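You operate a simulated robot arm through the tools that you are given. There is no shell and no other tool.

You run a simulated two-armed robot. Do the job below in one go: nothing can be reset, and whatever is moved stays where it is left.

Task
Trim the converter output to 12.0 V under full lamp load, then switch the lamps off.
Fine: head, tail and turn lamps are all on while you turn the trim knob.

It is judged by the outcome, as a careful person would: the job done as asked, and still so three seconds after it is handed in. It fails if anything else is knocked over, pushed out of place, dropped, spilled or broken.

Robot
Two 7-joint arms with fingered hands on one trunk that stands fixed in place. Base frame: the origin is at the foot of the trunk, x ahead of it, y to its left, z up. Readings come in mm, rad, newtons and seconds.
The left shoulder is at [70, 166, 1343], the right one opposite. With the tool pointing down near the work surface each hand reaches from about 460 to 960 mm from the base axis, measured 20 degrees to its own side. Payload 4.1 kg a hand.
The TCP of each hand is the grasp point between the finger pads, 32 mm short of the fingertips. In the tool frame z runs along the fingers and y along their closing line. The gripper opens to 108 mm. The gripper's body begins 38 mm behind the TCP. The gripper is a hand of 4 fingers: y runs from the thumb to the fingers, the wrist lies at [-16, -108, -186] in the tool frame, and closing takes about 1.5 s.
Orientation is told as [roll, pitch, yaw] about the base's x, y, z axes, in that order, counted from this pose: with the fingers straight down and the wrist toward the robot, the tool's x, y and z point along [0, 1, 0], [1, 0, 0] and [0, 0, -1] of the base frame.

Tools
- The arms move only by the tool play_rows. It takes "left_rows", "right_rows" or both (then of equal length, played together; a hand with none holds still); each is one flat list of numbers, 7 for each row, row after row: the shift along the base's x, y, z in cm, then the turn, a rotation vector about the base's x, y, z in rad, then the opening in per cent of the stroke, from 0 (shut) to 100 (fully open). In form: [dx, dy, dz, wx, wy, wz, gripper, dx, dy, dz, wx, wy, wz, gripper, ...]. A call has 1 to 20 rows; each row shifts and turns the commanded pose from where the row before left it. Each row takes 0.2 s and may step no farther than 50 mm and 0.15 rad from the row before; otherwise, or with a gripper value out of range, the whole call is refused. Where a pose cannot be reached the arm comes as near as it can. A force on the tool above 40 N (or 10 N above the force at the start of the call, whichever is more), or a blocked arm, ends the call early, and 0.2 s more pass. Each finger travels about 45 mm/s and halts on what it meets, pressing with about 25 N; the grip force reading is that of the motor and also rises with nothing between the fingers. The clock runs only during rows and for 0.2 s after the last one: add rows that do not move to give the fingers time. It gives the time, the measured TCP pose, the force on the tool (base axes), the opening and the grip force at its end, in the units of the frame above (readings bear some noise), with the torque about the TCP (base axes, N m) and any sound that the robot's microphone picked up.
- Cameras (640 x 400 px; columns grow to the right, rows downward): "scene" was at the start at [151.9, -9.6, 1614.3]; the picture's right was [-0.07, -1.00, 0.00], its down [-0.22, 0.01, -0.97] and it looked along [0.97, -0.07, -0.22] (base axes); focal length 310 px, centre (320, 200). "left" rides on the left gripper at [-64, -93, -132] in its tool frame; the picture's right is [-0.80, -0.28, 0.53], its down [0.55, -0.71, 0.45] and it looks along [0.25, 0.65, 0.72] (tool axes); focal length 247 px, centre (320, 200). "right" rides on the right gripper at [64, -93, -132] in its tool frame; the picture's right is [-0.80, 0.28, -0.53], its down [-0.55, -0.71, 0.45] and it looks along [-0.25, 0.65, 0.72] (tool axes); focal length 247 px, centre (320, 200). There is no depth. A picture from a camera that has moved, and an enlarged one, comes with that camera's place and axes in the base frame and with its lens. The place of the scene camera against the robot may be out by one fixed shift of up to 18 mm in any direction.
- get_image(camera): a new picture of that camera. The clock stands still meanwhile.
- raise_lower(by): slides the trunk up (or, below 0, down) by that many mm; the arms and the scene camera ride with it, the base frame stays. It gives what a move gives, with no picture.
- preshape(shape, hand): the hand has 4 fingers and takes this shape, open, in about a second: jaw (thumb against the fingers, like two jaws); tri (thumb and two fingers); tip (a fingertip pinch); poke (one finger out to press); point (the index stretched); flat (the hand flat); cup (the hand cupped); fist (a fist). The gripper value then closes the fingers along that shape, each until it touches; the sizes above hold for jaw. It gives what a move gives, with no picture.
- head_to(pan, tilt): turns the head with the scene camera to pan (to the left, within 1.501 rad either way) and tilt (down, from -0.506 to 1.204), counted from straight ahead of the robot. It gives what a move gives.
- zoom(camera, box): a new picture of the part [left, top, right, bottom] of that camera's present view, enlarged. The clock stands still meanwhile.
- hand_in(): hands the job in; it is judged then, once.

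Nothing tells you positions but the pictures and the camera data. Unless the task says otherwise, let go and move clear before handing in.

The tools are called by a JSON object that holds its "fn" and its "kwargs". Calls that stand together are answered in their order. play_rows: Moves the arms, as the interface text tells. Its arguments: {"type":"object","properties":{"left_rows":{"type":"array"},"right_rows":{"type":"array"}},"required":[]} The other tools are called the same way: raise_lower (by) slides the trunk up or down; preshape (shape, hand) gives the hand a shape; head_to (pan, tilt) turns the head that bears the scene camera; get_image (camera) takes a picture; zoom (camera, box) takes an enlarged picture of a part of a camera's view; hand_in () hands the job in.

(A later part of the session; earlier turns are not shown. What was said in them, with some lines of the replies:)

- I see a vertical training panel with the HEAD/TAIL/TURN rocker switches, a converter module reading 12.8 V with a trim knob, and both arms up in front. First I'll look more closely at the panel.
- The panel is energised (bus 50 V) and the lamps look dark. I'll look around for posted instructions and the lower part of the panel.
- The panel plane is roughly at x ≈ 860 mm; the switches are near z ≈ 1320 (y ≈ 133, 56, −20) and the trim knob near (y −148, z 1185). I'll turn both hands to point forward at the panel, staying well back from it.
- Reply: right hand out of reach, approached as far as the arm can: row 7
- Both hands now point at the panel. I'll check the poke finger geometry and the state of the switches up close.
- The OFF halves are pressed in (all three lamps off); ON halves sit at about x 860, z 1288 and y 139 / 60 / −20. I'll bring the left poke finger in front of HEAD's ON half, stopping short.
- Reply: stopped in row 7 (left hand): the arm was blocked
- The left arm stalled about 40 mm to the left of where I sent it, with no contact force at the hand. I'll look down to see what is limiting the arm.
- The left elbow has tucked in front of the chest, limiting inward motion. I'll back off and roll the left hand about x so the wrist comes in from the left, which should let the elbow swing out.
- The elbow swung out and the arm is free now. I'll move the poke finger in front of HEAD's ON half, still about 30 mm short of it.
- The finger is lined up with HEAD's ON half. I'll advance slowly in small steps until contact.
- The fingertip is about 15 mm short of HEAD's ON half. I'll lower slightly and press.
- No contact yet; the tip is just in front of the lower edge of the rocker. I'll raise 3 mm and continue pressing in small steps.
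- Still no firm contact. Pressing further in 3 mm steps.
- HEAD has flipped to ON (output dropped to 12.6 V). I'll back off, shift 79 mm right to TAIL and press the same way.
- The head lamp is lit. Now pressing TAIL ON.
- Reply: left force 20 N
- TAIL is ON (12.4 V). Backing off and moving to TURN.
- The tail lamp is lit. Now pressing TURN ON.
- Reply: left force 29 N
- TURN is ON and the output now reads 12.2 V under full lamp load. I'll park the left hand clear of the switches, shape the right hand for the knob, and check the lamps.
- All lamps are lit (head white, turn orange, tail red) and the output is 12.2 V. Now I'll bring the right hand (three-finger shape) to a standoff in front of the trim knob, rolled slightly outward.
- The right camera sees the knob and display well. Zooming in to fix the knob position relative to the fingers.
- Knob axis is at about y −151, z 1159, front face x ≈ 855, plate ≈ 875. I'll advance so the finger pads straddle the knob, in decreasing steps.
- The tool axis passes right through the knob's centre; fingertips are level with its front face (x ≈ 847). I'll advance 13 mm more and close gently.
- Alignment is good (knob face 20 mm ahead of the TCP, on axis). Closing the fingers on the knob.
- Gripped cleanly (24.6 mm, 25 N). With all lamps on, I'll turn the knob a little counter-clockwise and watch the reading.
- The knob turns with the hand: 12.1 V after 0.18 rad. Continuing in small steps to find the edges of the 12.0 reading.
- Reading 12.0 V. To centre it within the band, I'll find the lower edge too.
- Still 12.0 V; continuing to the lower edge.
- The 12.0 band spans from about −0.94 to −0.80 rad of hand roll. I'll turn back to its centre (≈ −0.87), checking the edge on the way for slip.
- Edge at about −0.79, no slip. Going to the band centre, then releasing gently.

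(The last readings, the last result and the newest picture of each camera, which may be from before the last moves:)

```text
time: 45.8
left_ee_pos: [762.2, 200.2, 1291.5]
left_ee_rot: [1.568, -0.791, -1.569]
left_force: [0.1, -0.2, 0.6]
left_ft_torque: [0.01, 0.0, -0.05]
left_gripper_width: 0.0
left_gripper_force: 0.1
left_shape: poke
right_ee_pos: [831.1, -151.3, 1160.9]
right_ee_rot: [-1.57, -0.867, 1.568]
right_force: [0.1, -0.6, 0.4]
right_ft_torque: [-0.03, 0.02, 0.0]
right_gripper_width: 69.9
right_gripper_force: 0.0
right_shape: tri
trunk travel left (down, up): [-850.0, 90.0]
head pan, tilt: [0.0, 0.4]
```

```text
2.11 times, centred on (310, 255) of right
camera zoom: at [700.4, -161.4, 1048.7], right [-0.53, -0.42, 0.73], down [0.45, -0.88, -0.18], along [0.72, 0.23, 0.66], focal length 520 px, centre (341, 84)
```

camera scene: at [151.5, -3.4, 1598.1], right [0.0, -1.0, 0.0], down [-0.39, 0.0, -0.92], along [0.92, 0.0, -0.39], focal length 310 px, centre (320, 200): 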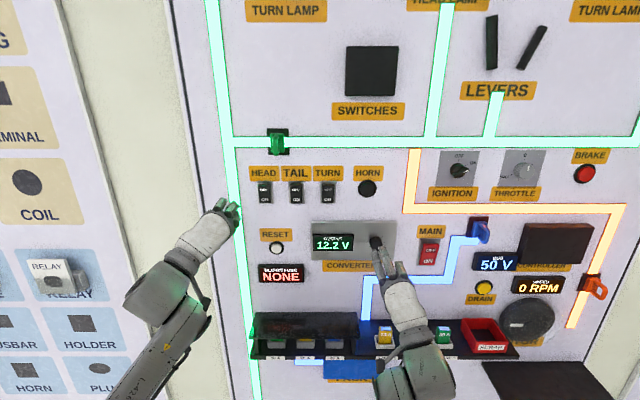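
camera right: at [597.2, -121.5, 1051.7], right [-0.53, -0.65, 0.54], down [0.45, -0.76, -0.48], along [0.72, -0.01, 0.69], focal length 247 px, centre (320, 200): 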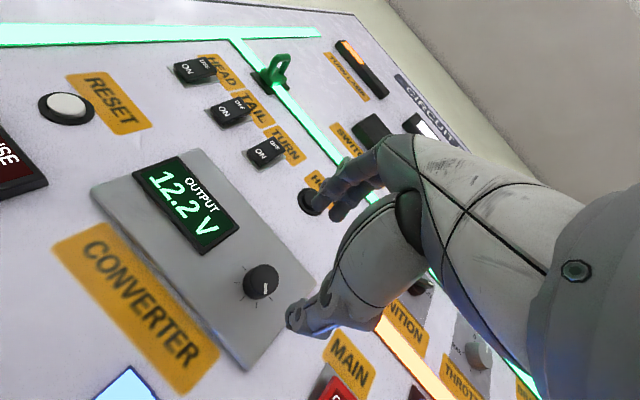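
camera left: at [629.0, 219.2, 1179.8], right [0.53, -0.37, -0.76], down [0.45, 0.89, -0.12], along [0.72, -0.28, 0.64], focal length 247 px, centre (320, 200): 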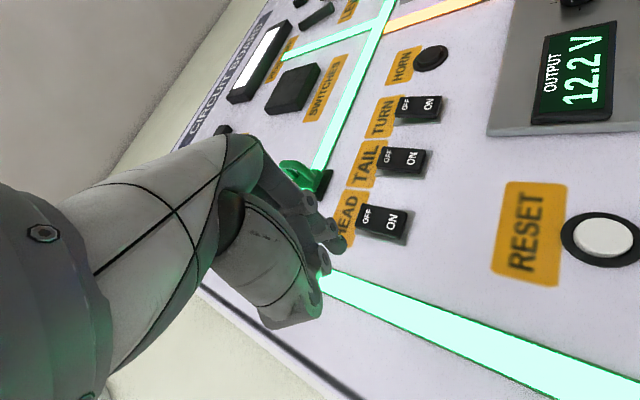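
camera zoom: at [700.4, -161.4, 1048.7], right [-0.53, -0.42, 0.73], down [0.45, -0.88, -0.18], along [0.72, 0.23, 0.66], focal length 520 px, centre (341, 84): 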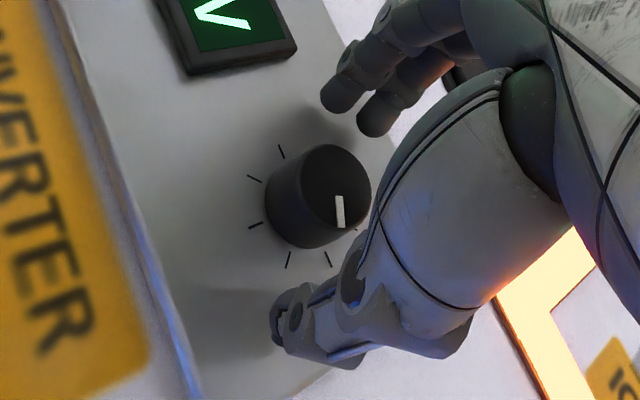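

Released with the display still at 12.0 V under full load. I'll withdraw the right hand straight back and bring the left finger in front of HEAD's OFF half.

{"fn": "play_rows", "kwargs": {"right_rows": [-3, 0, 0, 0, 0, 0, 65, -3, 0, 0, 0, 0, 0, 65, -3, 0, 0, 0, 0, 0, 65, -3, 0, 0, 0, 0, 0, 65, -3, -3, 0, 0, 0, 0, 65, -3, -3, 0, 0, 0, 0, 65, -3, -3, 0, 0, 0, 0, 65, 0, 0, 0, 0, 0, 0, 65], "left_rows": [0, 0, 0, 0, 0, 0, 100, 0, 0, 0, 0, 0, 0, 100, 0, -1.3, 0.6, 0, 0, 0, 100, 0, -1.3, 0.6, 0, 0, 0, 100, 1, -1.3, 0.6, 0, 0, 0, 100, 1, -1.3, 0.6, 0, 0, 0, 100, 1, 0, 0, 0, 0, 0, 100, 0, 0, 0, 0, 0, 0, 100]}}

{"fn": "get_image", "kwargs": {"camera": "scene"}}

{"fn": "get_image", "kwargs": {"camera": "left"}}

{"fn": "zoom", "kwargs": {"camera": "left", "box": [280, 180, 440, 320]}}

```text
time: 47.6
left_ee_pos: [791.1, 149.4, 1315.9]
left_ee_rot: [1.568, -0.79, -1.567]
left_force: [1.0, -1.5, -0.1]
left_ft_torque: [-0.01, -0.01, -0.04]
left_gripper_width: 0.2
left_gripper_force: 0.0
left_shape: poke
right_ee_pos: [621.2, -243.5, 1158.7]
right_ee_rot: [-1.569, -0.867, 1.569]
right_force: [1.4, 0.7, 0.0]
right_ft_torque: [-0.01, 0.0, 0.0]
right_gripper_width: 69.7
right_gripper_force: 0.1
right_shape: tri
trunk travel left (down, up): [-850.0, 90.0]
head pan, tilt: [0.0, 0.4]
```

```text
taken
camera scene: at [152.4, -2.7, 1598.0], right [0.0, -1.0, 0.0], down [-0.39, 0.0, -0.92], along [0.92, 0.0, -0.39], focal length 310 px, centre (320, 200)
```

scene: 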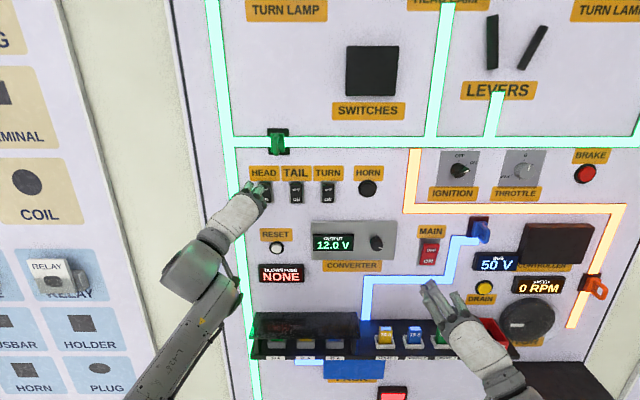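

```text
taken
camera left: at [659.7, 167.0, 1206.1], right [0.53, -0.37, -0.76], down [0.45, 0.89, -0.12], along [0.72, -0.28, 0.64], focal length 247 px, centre (320, 200)
```

left: 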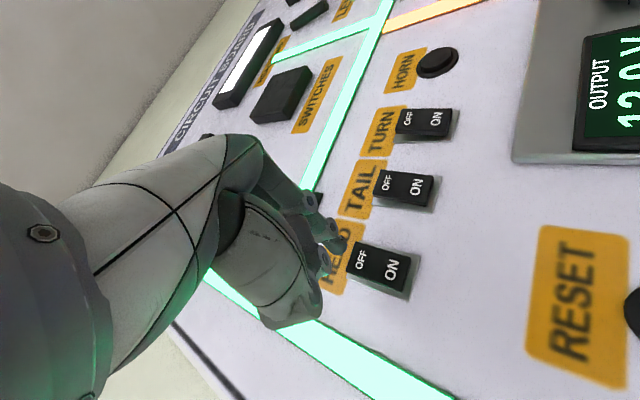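

```text
2.86 times, centred on (360, 250) of left
camera zoom: at [659.7, 167.0, 1206.1], right [0.53, -0.37, -0.76], down [0.45, 0.89, -0.12], along [0.72, -0.28, 0.64], focal length 706 px, centre (206, 57)
```

zoom: 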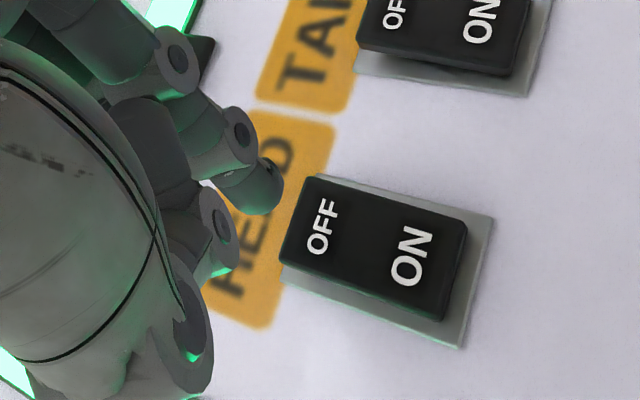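

HEAD's OFF half is right ahead. Advancing part way, then I'll recheck alignment.

{"fn": "play_rows", "kwargs": {"left_rows": [1, -0.3, 0, 0, 0, 0, 100, 1, 0, 0, 0, 0, 0, 100, 0.8, 0, 0, 0, 0, 0, 100, 0, 0, 0, 0, 0, 0, 100]}}

{"fn": "zoom", "kwargs": {"camera": "left", "box": [280, 180, 440, 320]}}

{"fn": "zoom", "kwargs": {"camera": "scene", "box": [180, 100, 340, 220]}}

```text
time: 48.6
left_ee_pos: [817.4, 144.6, 1315.2]
left_ee_rot: [1.565, -0.79, -1.567]
left_force: [-0.3, 0.0, -0.2]
left_ft_torque: [0.0, -0.01, -0.02]
left_gripper_width: 0.1
left_gripper_force: 0.1
left_shape: poke
right_ee_pos: [621.2, -243.5, 1160.2]
right_ee_rot: [-1.57, -0.865, 1.57]
right_force: [-1.0, -0.9, -0.2]
right_ft_torque: [0.0, 0.02, 0.01]
right_gripper_width: 70.0
right_gripper_force: 0.0
right_shape: tri
trunk travel left (down, up): [-850.0, 90.0]
head pan, tilt: [0.0, 0.4]
```

```text
2.86 times, centred on (360, 250) of left
camera zoom: at [686.1, 164.1, 1204.7], right [0.53, -0.37, -0.76], down [0.45, 0.89, -0.12], along [0.72, -0.28, 0.64], focal length 706 px, centre (206, 57)
```

zoom: 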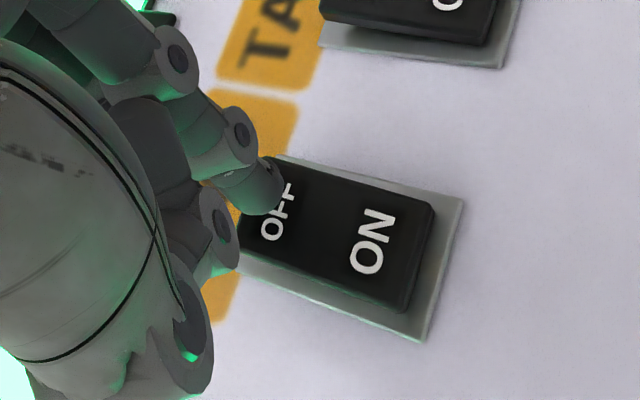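

```text
3.33 times, centred on (260, 160) of scene
camera zoom: at [151.3, -3.5, 1598.1], right [0.0, -1.0, 0.0], down [-0.39, 0.0, -0.92], along [0.92, 0.0, -0.39], focal length 1033 px, centre (520, 333)
```

zoom: 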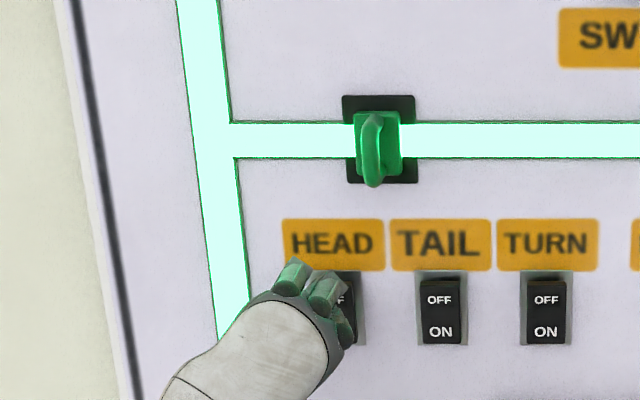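

Aligned with OFF. Pressing in small steps.

{"fn": "play_rows", "kwargs": {"left_rows": [0.5, 0, 0, 0, 0, 0, 100, 0.4, 0, 0, 0, 0, 0, 100, 0.3, 0, 0, 0, 0, 0, 100, 0.3, 0, 0, 0, 0, 0, 100, 0.3, 0, 0, 0, 0, 0, 100, 0.3, 0, 0, 0, 0, 0, 100, 0, 0, 0, 0, 0, 0, 100]}}

{"fn": "zoom", "kwargs": {"camera": "left", "box": [280, 180, 440, 320]}}

{"fn": "zoom", "kwargs": {"camera": "scene", "box": [220, 140, 400, 300]}}

```text
time: 50.2
left_ee_pos: [836.2, 145.9, 1317.2]
left_ee_rot: [1.571, -0.791, -1.571]
left_force: [-12.0, 0.4, -2.3]
left_ft_torque: [0.03, 0.17, -0.13]
left_gripper_width: 0.0
left_gripper_force: 0.1
left_shape: poke
right_ee_pos: [618.3, -243.8, 1160.1]
right_ee_rot: [-1.572, -0.867, 1.573]
right_force: [0.5, -0.6, 0.1]
right_ft_torque: [-0.01, -0.02, 0.02]
right_gripper_width: 69.8
right_gripper_force: 0.2
right_shape: tri
trunk travel left (down, up): [-850.0, 90.0]
head pan, tilt: [0.0, 0.4]
```

```text
2.86 times, centred on (360, 250) of left
camera zoom: at [704.3, 163.8, 1205.6], right [0.53, -0.37, -0.76], down [0.45, 0.89, -0.12], along [0.72, -0.28, 0.64], focal length 706 px, centre (206, 57)
```

zoom: 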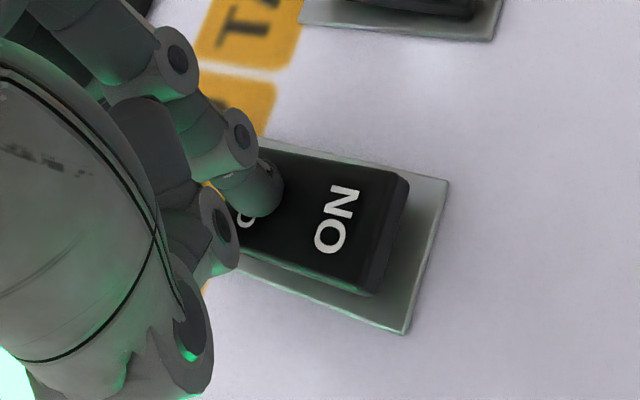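

```text
2.50 times, centred on (310, 220) of scene
camera zoom: at [148.1, -3.4, 1598.4], right [0.0, -1.0, 0.0], down [-0.39, 0.0, -0.92], along [0.92, 0.0, -0.39], focal length 774 px, centre (345, 150)
```

zoom: 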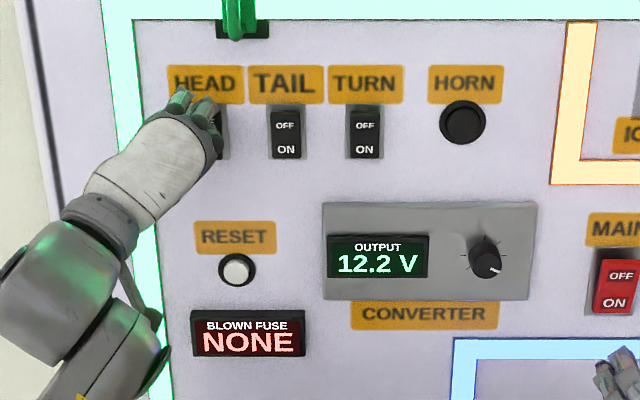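

HEAD flipped to OFF (output rose to 12.2 V as load dropped). Backing off and moving to TAIL, checking clearance to the green lever.

{"fn": "play_rows", "kwargs": {"left_rows": [-2, 0, 0, 0, 0, 0, 100, -2.5, 0, 0, 0, 0, 0, 100, 0, -4, -0.1, 0, 0, 0, 100, 0, -3.9, -0.1, 0, 0, 0, 100, 0, 0, 0, 0, 0, 0, 100, 0, 0, 0, 0, 0, 0, 100]}}

{"fn": "zoom", "kwargs": {"camera": "left", "box": [200, 140, 440, 340]}}

{"fn": "zoom", "kwargs": {"camera": "scene", "box": [200, 100, 380, 220]}}

{"fn": "get_image", "kwargs": {"camera": "right"}}

```text
time: 51.6
left_ee_pos: [793.2, 64.6, 1312.8]
left_ee_rot: [1.567, -0.791, -1.569]
left_force: [0.2, 0.1, -0.5]
left_ft_torque: [0.02, 0.0, 0.02]
left_gripper_width: 0.0
left_gripper_force: 0.1
left_shape: poke
right_ee_pos: [622.2, -244.6, 1158.8]
right_ee_rot: [-1.569, -0.867, 1.568]
right_force: [1.0, 0.2, -0.5]
right_ft_torque: [0.01, -0.02, 0.0]
right_gripper_width: 69.9
right_gripper_force: 0.0
right_shape: tri
trunk travel left (down, up): [-850.0, 90.0]
head pan, tilt: [0.0, 0.4]
```

```text
2.00 times, centred on (320, 240) of left
camera zoom: at [662.9, 82.7, 1201.7], right [0.53, -0.37, -0.76], down [0.45, 0.89, -0.12], along [0.72, -0.28, 0.63], focal length 494 px, centre (320, 120)
```

zoom: 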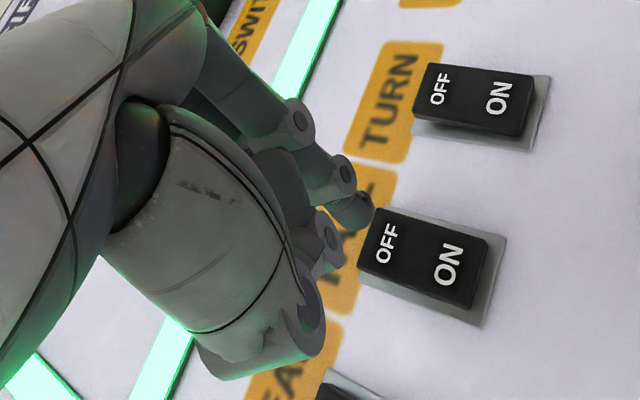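

```text
3.33 times, centred on (290, 160) of scene
camera zoom: at [152.0, -4.3, 1598.0], right [0.0, -1.0, 0.0], down [-0.39, 0.0, -0.92], along [0.92, 0.0, -0.39], focal length 1033 px, centre (420, 333)
```

zoom: 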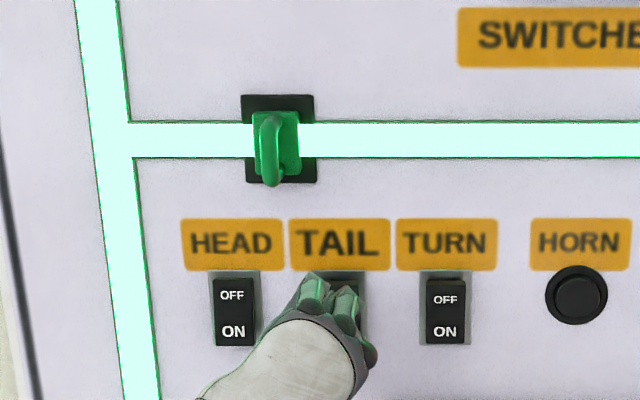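

```text
taken
camera right: at [491.1, -254.6, 1046.6], right [-0.53, -0.42, 0.73], down [0.45, -0.88, -0.18], along [0.72, 0.23, 0.66], focal length 247 px, centre (320, 200)
```

right: 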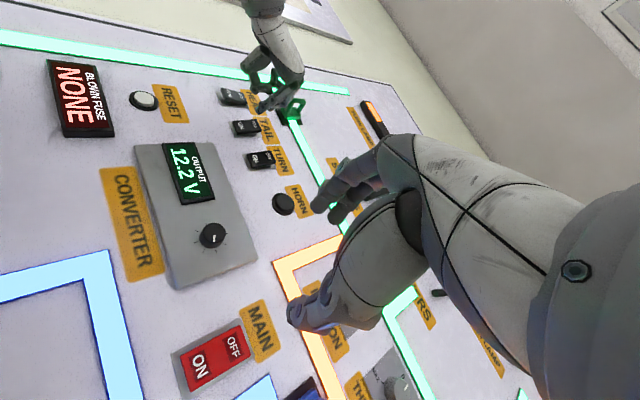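

Clearance to the lever is ample. Pressing TAIL OFF.

{"fn": "play_rows", "kwargs": {"left_rows": [1.2, 0.2, 0.2, 0, 0, 0, 100, 1.2, 0, 0, 0, 0, 0, 100, 0.6, 0, 0, 0, 0, 0, 100, 0.5, 0, 0, 0, 0, 0, 100, 0.3, 0, 0, 0, 0, 0, 100, 0.3, 0, 0, 0, 0, 0, 100, 0.3, 0, 0, 0, 0, 0, 100, 0.2, 0, 0, 0, 0, 0, 100, 0, 0, 0, 0, 0, 0, 100]}}

{"fn": "zoom", "kwargs": {"camera": "left", "box": [200, 140, 440, 340]}}

{"fn": "zoom", "kwargs": {"camera": "scene", "box": [220, 120, 400, 300]}}

```text
time: 53.6
left_ee_pos: [836.1, 67.9, 1316.4]
left_ee_rot: [1.572, -0.79, -1.572]
left_force: [-15.8, -1.2, -2.9]
left_ft_torque: [0.04, 0.25, -0.2]
left_gripper_width: 0.2
left_gripper_force: 0.1
left_shape: poke
right_ee_pos: [618.5, -245.0, 1161.3]
right_ee_rot: [-1.575, -0.866, 1.573]
right_force: [0.0, -0.1, 0.9]
right_ft_torque: [0.05, -0.02, -0.02]
right_gripper_width: 69.9
right_gripper_force: 0.1
right_shape: tri
trunk travel left (down, up): [-850.0, 90.0]
head pan, tilt: [0.0, 0.4]
```

```text
2.00 times, centred on (320, 240) of left
camera zoom: at [704.3, 85.9, 1205.4], right [0.53, -0.37, -0.76], down [0.45, 0.89, -0.12], along [0.72, -0.28, 0.64], focal length 494 px, centre (320, 120)
```

zoom: 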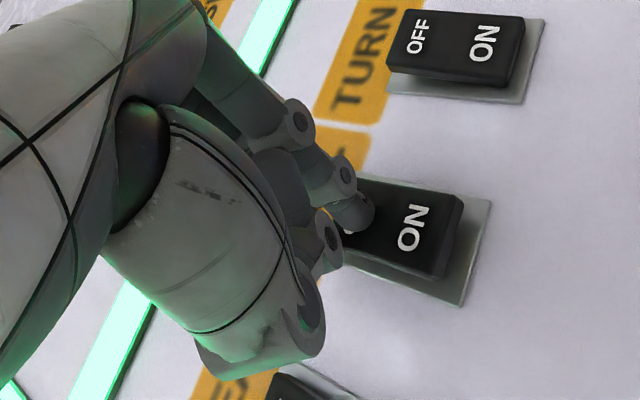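

```text
2.22 times, centred on (310, 210) of scene
camera zoom: at [147.1, -3.6, 1598.4], right [0.0, -1.0, 0.0], down [-0.39, 0.0, -0.92], along [0.92, 0.0, -0.39], focal length 688 px, centre (342, 178)
```

zoom: 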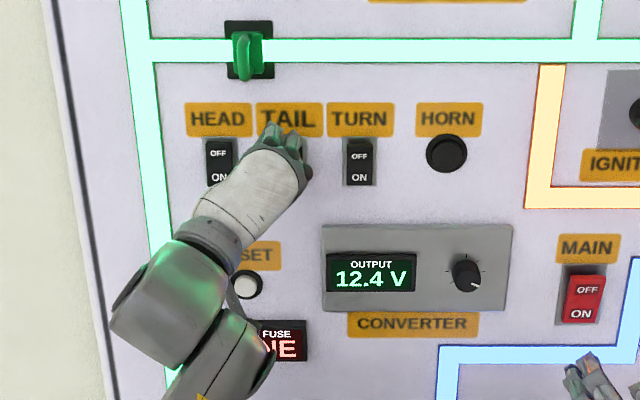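

TAIL is OFF (12.4 V). Next is TURN, same procedure.

{"fn": "play_rows", "kwargs": {"left_rows": [-2, 0, 0, 0, 0, 0, 100, -2.5, 0, 0, 0, 0, 0, 100, 0, -4, 0, 0, 0, 0, 100, 0, -3.9, 0, 0, 0, 0, 100, 0, 0, 0, 0, 0, 0, 100, 0, 0, 0, 0, 0, 0, 100]}}

{"fn": "zoom", "kwargs": {"camera": "left", "box": [200, 140, 440, 340]}}

{"fn": "zoom", "kwargs": {"camera": "scene", "box": [200, 100, 380, 220]}}

```text
time: 55.0
left_ee_pos: [796.1, -11.3, 1314.2]
left_ee_rot: [1.568, -0.791, -1.568]
left_force: [0.4, -0.1, -0.1]
left_ft_torque: [0.02, -0.02, 0.05]
left_gripper_width: 0.0
left_gripper_force: 0.0
left_shape: poke
right_ee_pos: [622.2, -243.8, 1158.3]
right_ee_rot: [-1.569, -0.868, 1.571]
right_force: [0.4, -0.1, -0.1]
right_ft_torque: [0.01, -0.05, 0.0]
right_gripper_width: 70.1
right_gripper_force: 0.0
right_shape: tri
trunk travel left (down, up): [-850.0, 90.0]
head pan, tilt: [0.0, 0.4]
```

```text
2.00 times, centred on (320, 240) of left
camera zoom: at [665.8, 5.5, 1203.4], right [0.53, -0.37, -0.76], down [0.45, 0.89, -0.12], along [0.72, -0.28, 0.63], focal length 494 px, centre (320, 120)
```

zoom: 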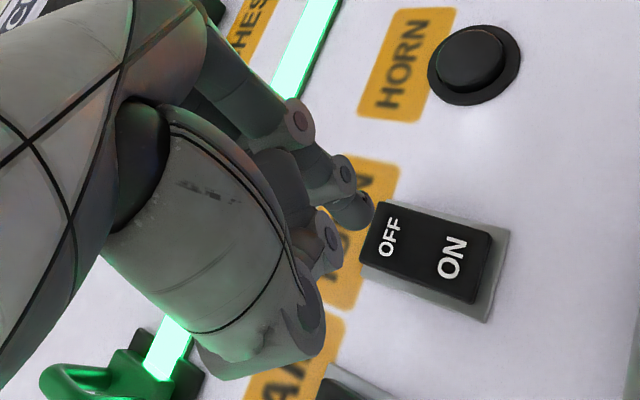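

```text
3.33 times, centred on (290, 160) of scene
camera zoom: at [152.0, -4.4, 1598.0], right [0.0, -1.0, 0.0], down [-0.39, 0.0, -0.92], along [0.92, 0.0, -0.39], focal length 1033 px, centre (420, 333)
```

zoom: 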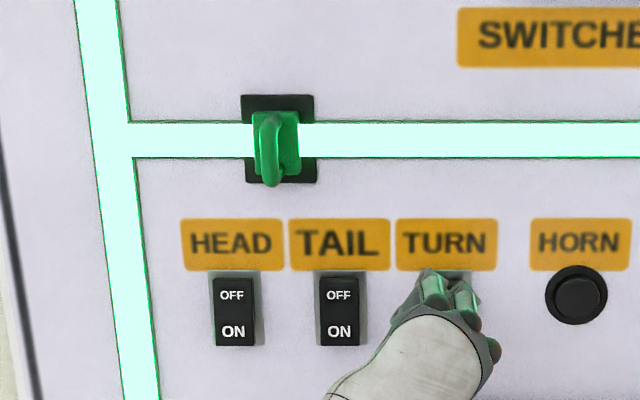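

Aligned with TURN's OFF half, horn button well clear. Pressing.

{"fn": "play_rows", "kwargs": {"left_rows": [1.2, 0, 0.1, 0, 0, 0, 100, 1.2, 0, 0, 0, 0, 0, 100, 0.5, 0, 0, 0, 0, 0, 100, 0.4, 0, 0, 0, 0, 0, 100, 0.3, 0, 0, 0, 0, 0, 100, 0.3, 0, 0, 0, 0, 0, 100, 0.3, 0, 0, 0, 0, 0, 100, 0.1, 0, 0, 0, 0, 0, 100, 0, 0, 0, 0, 0, 0, 100]}}

{"fn": "zoom", "kwargs": {"camera": "left", "box": [200, 140, 440, 340]}}

{"fn": "zoom", "kwargs": {"camera": "scene", "box": [220, 120, 400, 300]}}

```text
time: 57.0
left_ee_pos: [834.9, -12.0, 1317.1]
left_ee_rot: [1.57, -0.791, -1.57]
left_force: [-11.6, -0.5, -2.3]
left_ft_torque: [-0.01, 0.17, -0.16]
left_gripper_width: 0.1
left_gripper_force: 0.0
left_shape: poke
right_ee_pos: [618.8, -245.1, 1159.2]
right_ee_rot: [-1.572, -0.867, 1.57]
right_force: [-0.2, 0.8, 0.0]
right_ft_torque: [-0.02, 0.0, 0.0]
right_gripper_width: 70.0
right_gripper_force: 0.1
right_shape: tri
trunk travel left (down, up): [-850.0, 90.0]
head pan, tilt: [0.0, 0.4]
```

```text
2.00 times, centred on (320, 240) of left
camera zoom: at [704.3, 6.8, 1206.4], right [0.53, -0.37, -0.76], down [0.45, 0.89, -0.12], along [0.72, -0.28, 0.64], focal length 494 px, centre (320, 120)
```

zoom: 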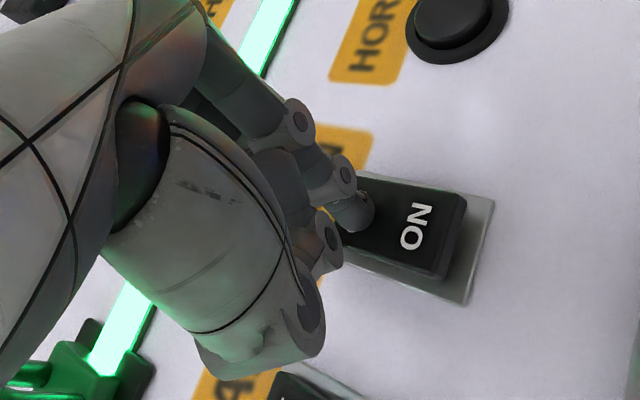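

```text
2.22 times, centred on (310, 210) of scene
camera zoom: at [148.4, -3.8, 1598.3], right [0.0, -1.0, 0.0], down [-0.39, 0.0, -0.92], along [0.92, 0.0, -0.39], focal length 688 px, centre (342, 178)
```

zoom: 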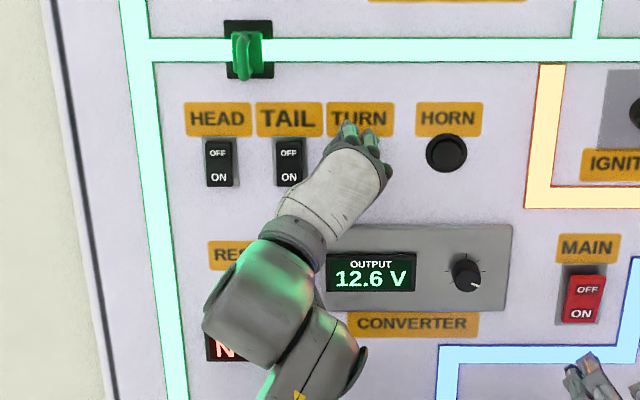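

TURN is OFF; the no-load output is 12.6 V as expected (0.6 V of sag). I'll withdraw both hands and check the lamps and the panel.

{"fn": "play_rows", "kwargs": {"left_rows": [-2, 0, 0, 0, 0, 0, 100, -3, 0, 0, 0, 0, 0, 100, -4, 0, 0, 0, 0, 0, 100, -4, 3, 0, 0, 0, 0, 100, 0, 4.8, 0, 0, 0, 0, 100, 0, 4.8, 0, 0, 0, 0, 100, 0, 4.8, 0, 0, 0, 0, 100, 0, 4.8, 0, 0, 0, 0, 100, 0, 0, 0, 0, 0, 0, 100]}}

{"fn": "get_image", "kwargs": {"camera": "scene"}}

{"fn": "zoom", "kwargs": {"camera": "scene", "box": [220, 120, 400, 300]}}

{"fn": "get_image", "kwargs": {"camera": "left"}}

{"fn": "get_image", "kwargs": {"camera": "right"}}

{"fn": "head_to", "kwargs": {"pan": 0.0, "tilt": 0.0}}

{"fn": "get_image", "kwargs": {"camera": "scene"}}

{"fn": "head_to", "kwargs": {"pan": 0.0, "tilt": 0.6}}

{"fn": "get_image", "kwargs": {"camera": "scene"}}

```text
time: 59.0
left_ee_pos: [708.1, 208.5, 1317.3]
left_ee_rot: [1.568, -0.792, -1.568]
left_force: [0.3, -0.5, -1.4]
left_ft_torque: [-0.01, 0.02, 0.04]
left_gripper_width: 0.0
left_gripper_force: 0.1
left_shape: poke
right_ee_pos: [621.6, -244.8, 1159.3]
right_ee_rot: [-1.571, -0.869, 1.568]
right_force: [-0.7, 0.0, -0.4]
right_ft_torque: [0.03, -0.01, -0.02]
right_gripper_width: 69.9
right_gripper_force: 0.0
right_shape: tri
trunk travel left (down, up): [-850.0, 90.0]
head pan, tilt: [0.0, 0.4]
```

```text
taken
camera scene: at [151.7, -5.2, 1598.1], right [0.0, -1.0, 0.0], down [-0.39, 0.0, -0.92], along [0.92, 0.0, -0.39], focal length 310 px, centre (320, 200)
```

scene: 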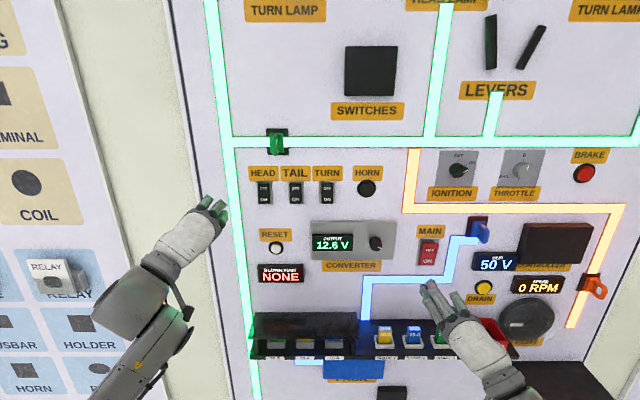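

```text
2.22 times, centred on (310, 210) of scene
camera zoom: at [151.7, -5.2, 1598.1], right [0.0, -1.0, 0.0], down [-0.39, 0.0, -0.92], along [0.92, 0.0, -0.39], focal length 688 px, centre (342, 178)
```

zoom: 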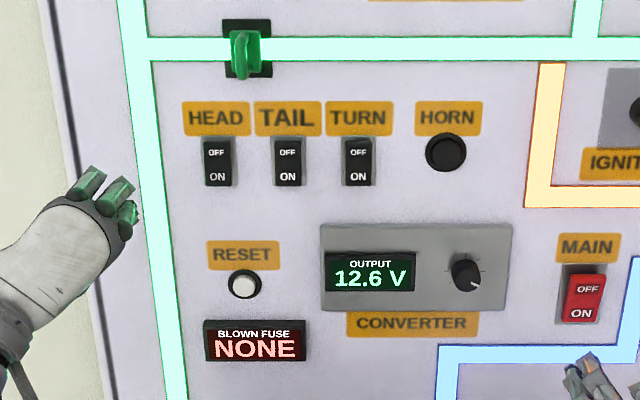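

```text
taken
camera left: at [576.7, 226.7, 1206.5], right [0.53, -0.37, -0.76], down [0.45, 0.89, -0.12], along [0.72, -0.28, 0.64], focal length 247 px, centre (320, 200)
```

left: 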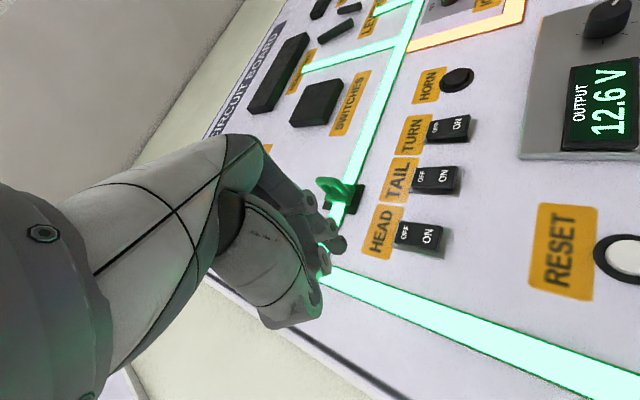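

```text
taken
camera right: at [490.9, -255.2, 1046.6], right [-0.53, -0.43, 0.73], down [0.45, -0.88, -0.18], along [0.72, 0.23, 0.66], focal length 247 px, centre (320, 200)
```

right: 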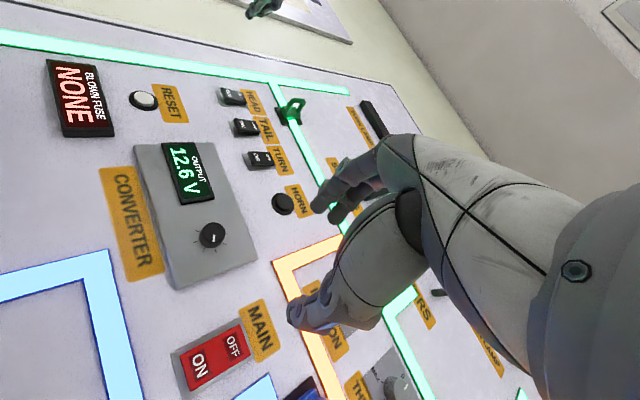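

```text
time: 59.9
left_ee_pos: [707.8, 209.7, 1316.3]
left_ee_rot: [1.567, -0.791, -1.568]
left_force: [0.4, 0.1, 0.3]
left_ft_torque: [0.01, 0.0, 0.0]
left_gripper_width: 0.0
left_gripper_force: 0.1
left_shape: poke
right_ee_pos: [621.9, -244.1, 1159.8]
right_ee_rot: [-1.57, -0.866, 1.569]
right_force: [1.1, -0.1, -0.1]
right_ft_torque: [0.01, -0.03, -0.01]
right_gripper_width: 69.9
right_gripper_force: 0.0
right_shape: tri
trunk travel left (down, up): [-850.0, 90.0]
head pan, tilt: [0.0, 0.0]
```

```text
taken
camera scene: at [148.7, -3.0, 1635.0], right [0.0, -1.0, 0.0], down [0.0, 0.0, -1.0], along [1.0, 0.0, 0.0], focal length 310 px, centre (320, 200)
```

scene: 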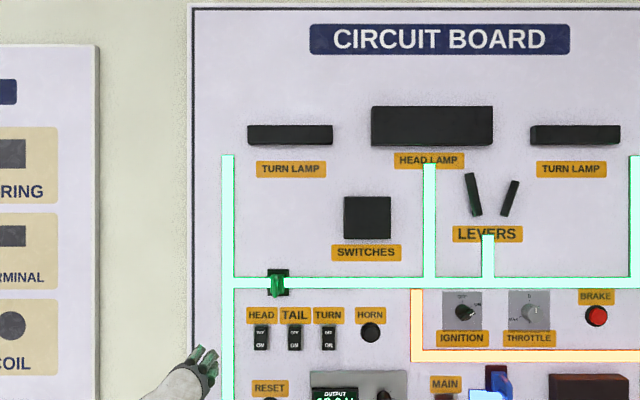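

```text
time: 60.9
left_ee_pos: [707.7, 208.3, 1316.8]
left_ee_rot: [1.568, -0.792, -1.568]
left_force: [-0.5, -0.1, -0.4]
left_ft_torque: [0.0, -0.04, 0.0]
left_gripper_width: 0.0
left_gripper_force: 0.0
left_shape: poke
right_ee_pos: [621.5, -245.0, 1159.6]
right_ee_rot: [-1.57, -0.864, 1.569]
right_force: [-0.2, -0.3, -0.3]
right_ft_torque: [0.03, 0.03, -0.02]
right_gripper_width: 69.9
right_gripper_force: 0.1
right_shape: tri
trunk travel left (down, up): [-850.0, 90.0]
head pan, tilt: [0.0, 0.6]
```

```text
taken
camera scene: at [147.1, -3.4, 1579.9], right [0.0, -1.0, 0.0], down [-0.56, 0.0, -0.83], along [0.83, 0.0, -0.56], focal length 310 px, centre (320, 200)
```

scene: 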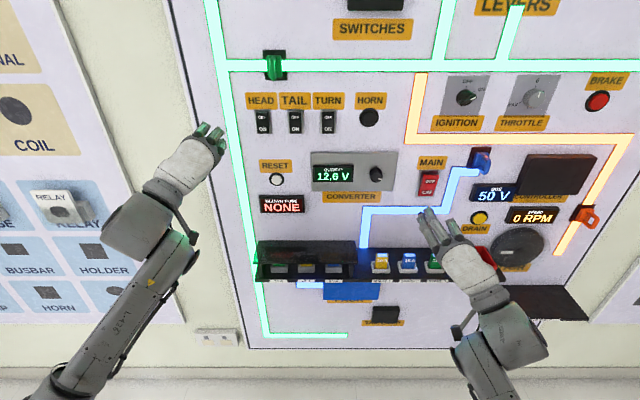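

Head, tail and turn lamps are all dark, and their switches are back at OFF. No fuse has blown, both hands are clear, and nothing else on the panel looks moved. The trim was set at 12.0 V with all three lamps on, so I'm handing in.

{"fn": "hand_in", "kwargs": {}}

```text
The job is handed in.
```

The converter is trimmed to 12.0 V under full lamp load, and the head, tail and turn lamps are now off. I've handed the job in.

- **Trim:** With all three lamps on, the output started at 12.2 V. I turned the knob counter-clockwise and briefly went down to 11.9 V to find the edge of the 12.0 V reading. I then set the knob near the middle of that range, and it still read 12.0 V after I let go.
- **Lamps off:** All three switches are back at OFF and the lamps are dark. With no load the output reads 12.6 V; it was 12.8 V before trimming.
- **Panel:** No fuse blew, nothing else looked moved, and both hands are clear.
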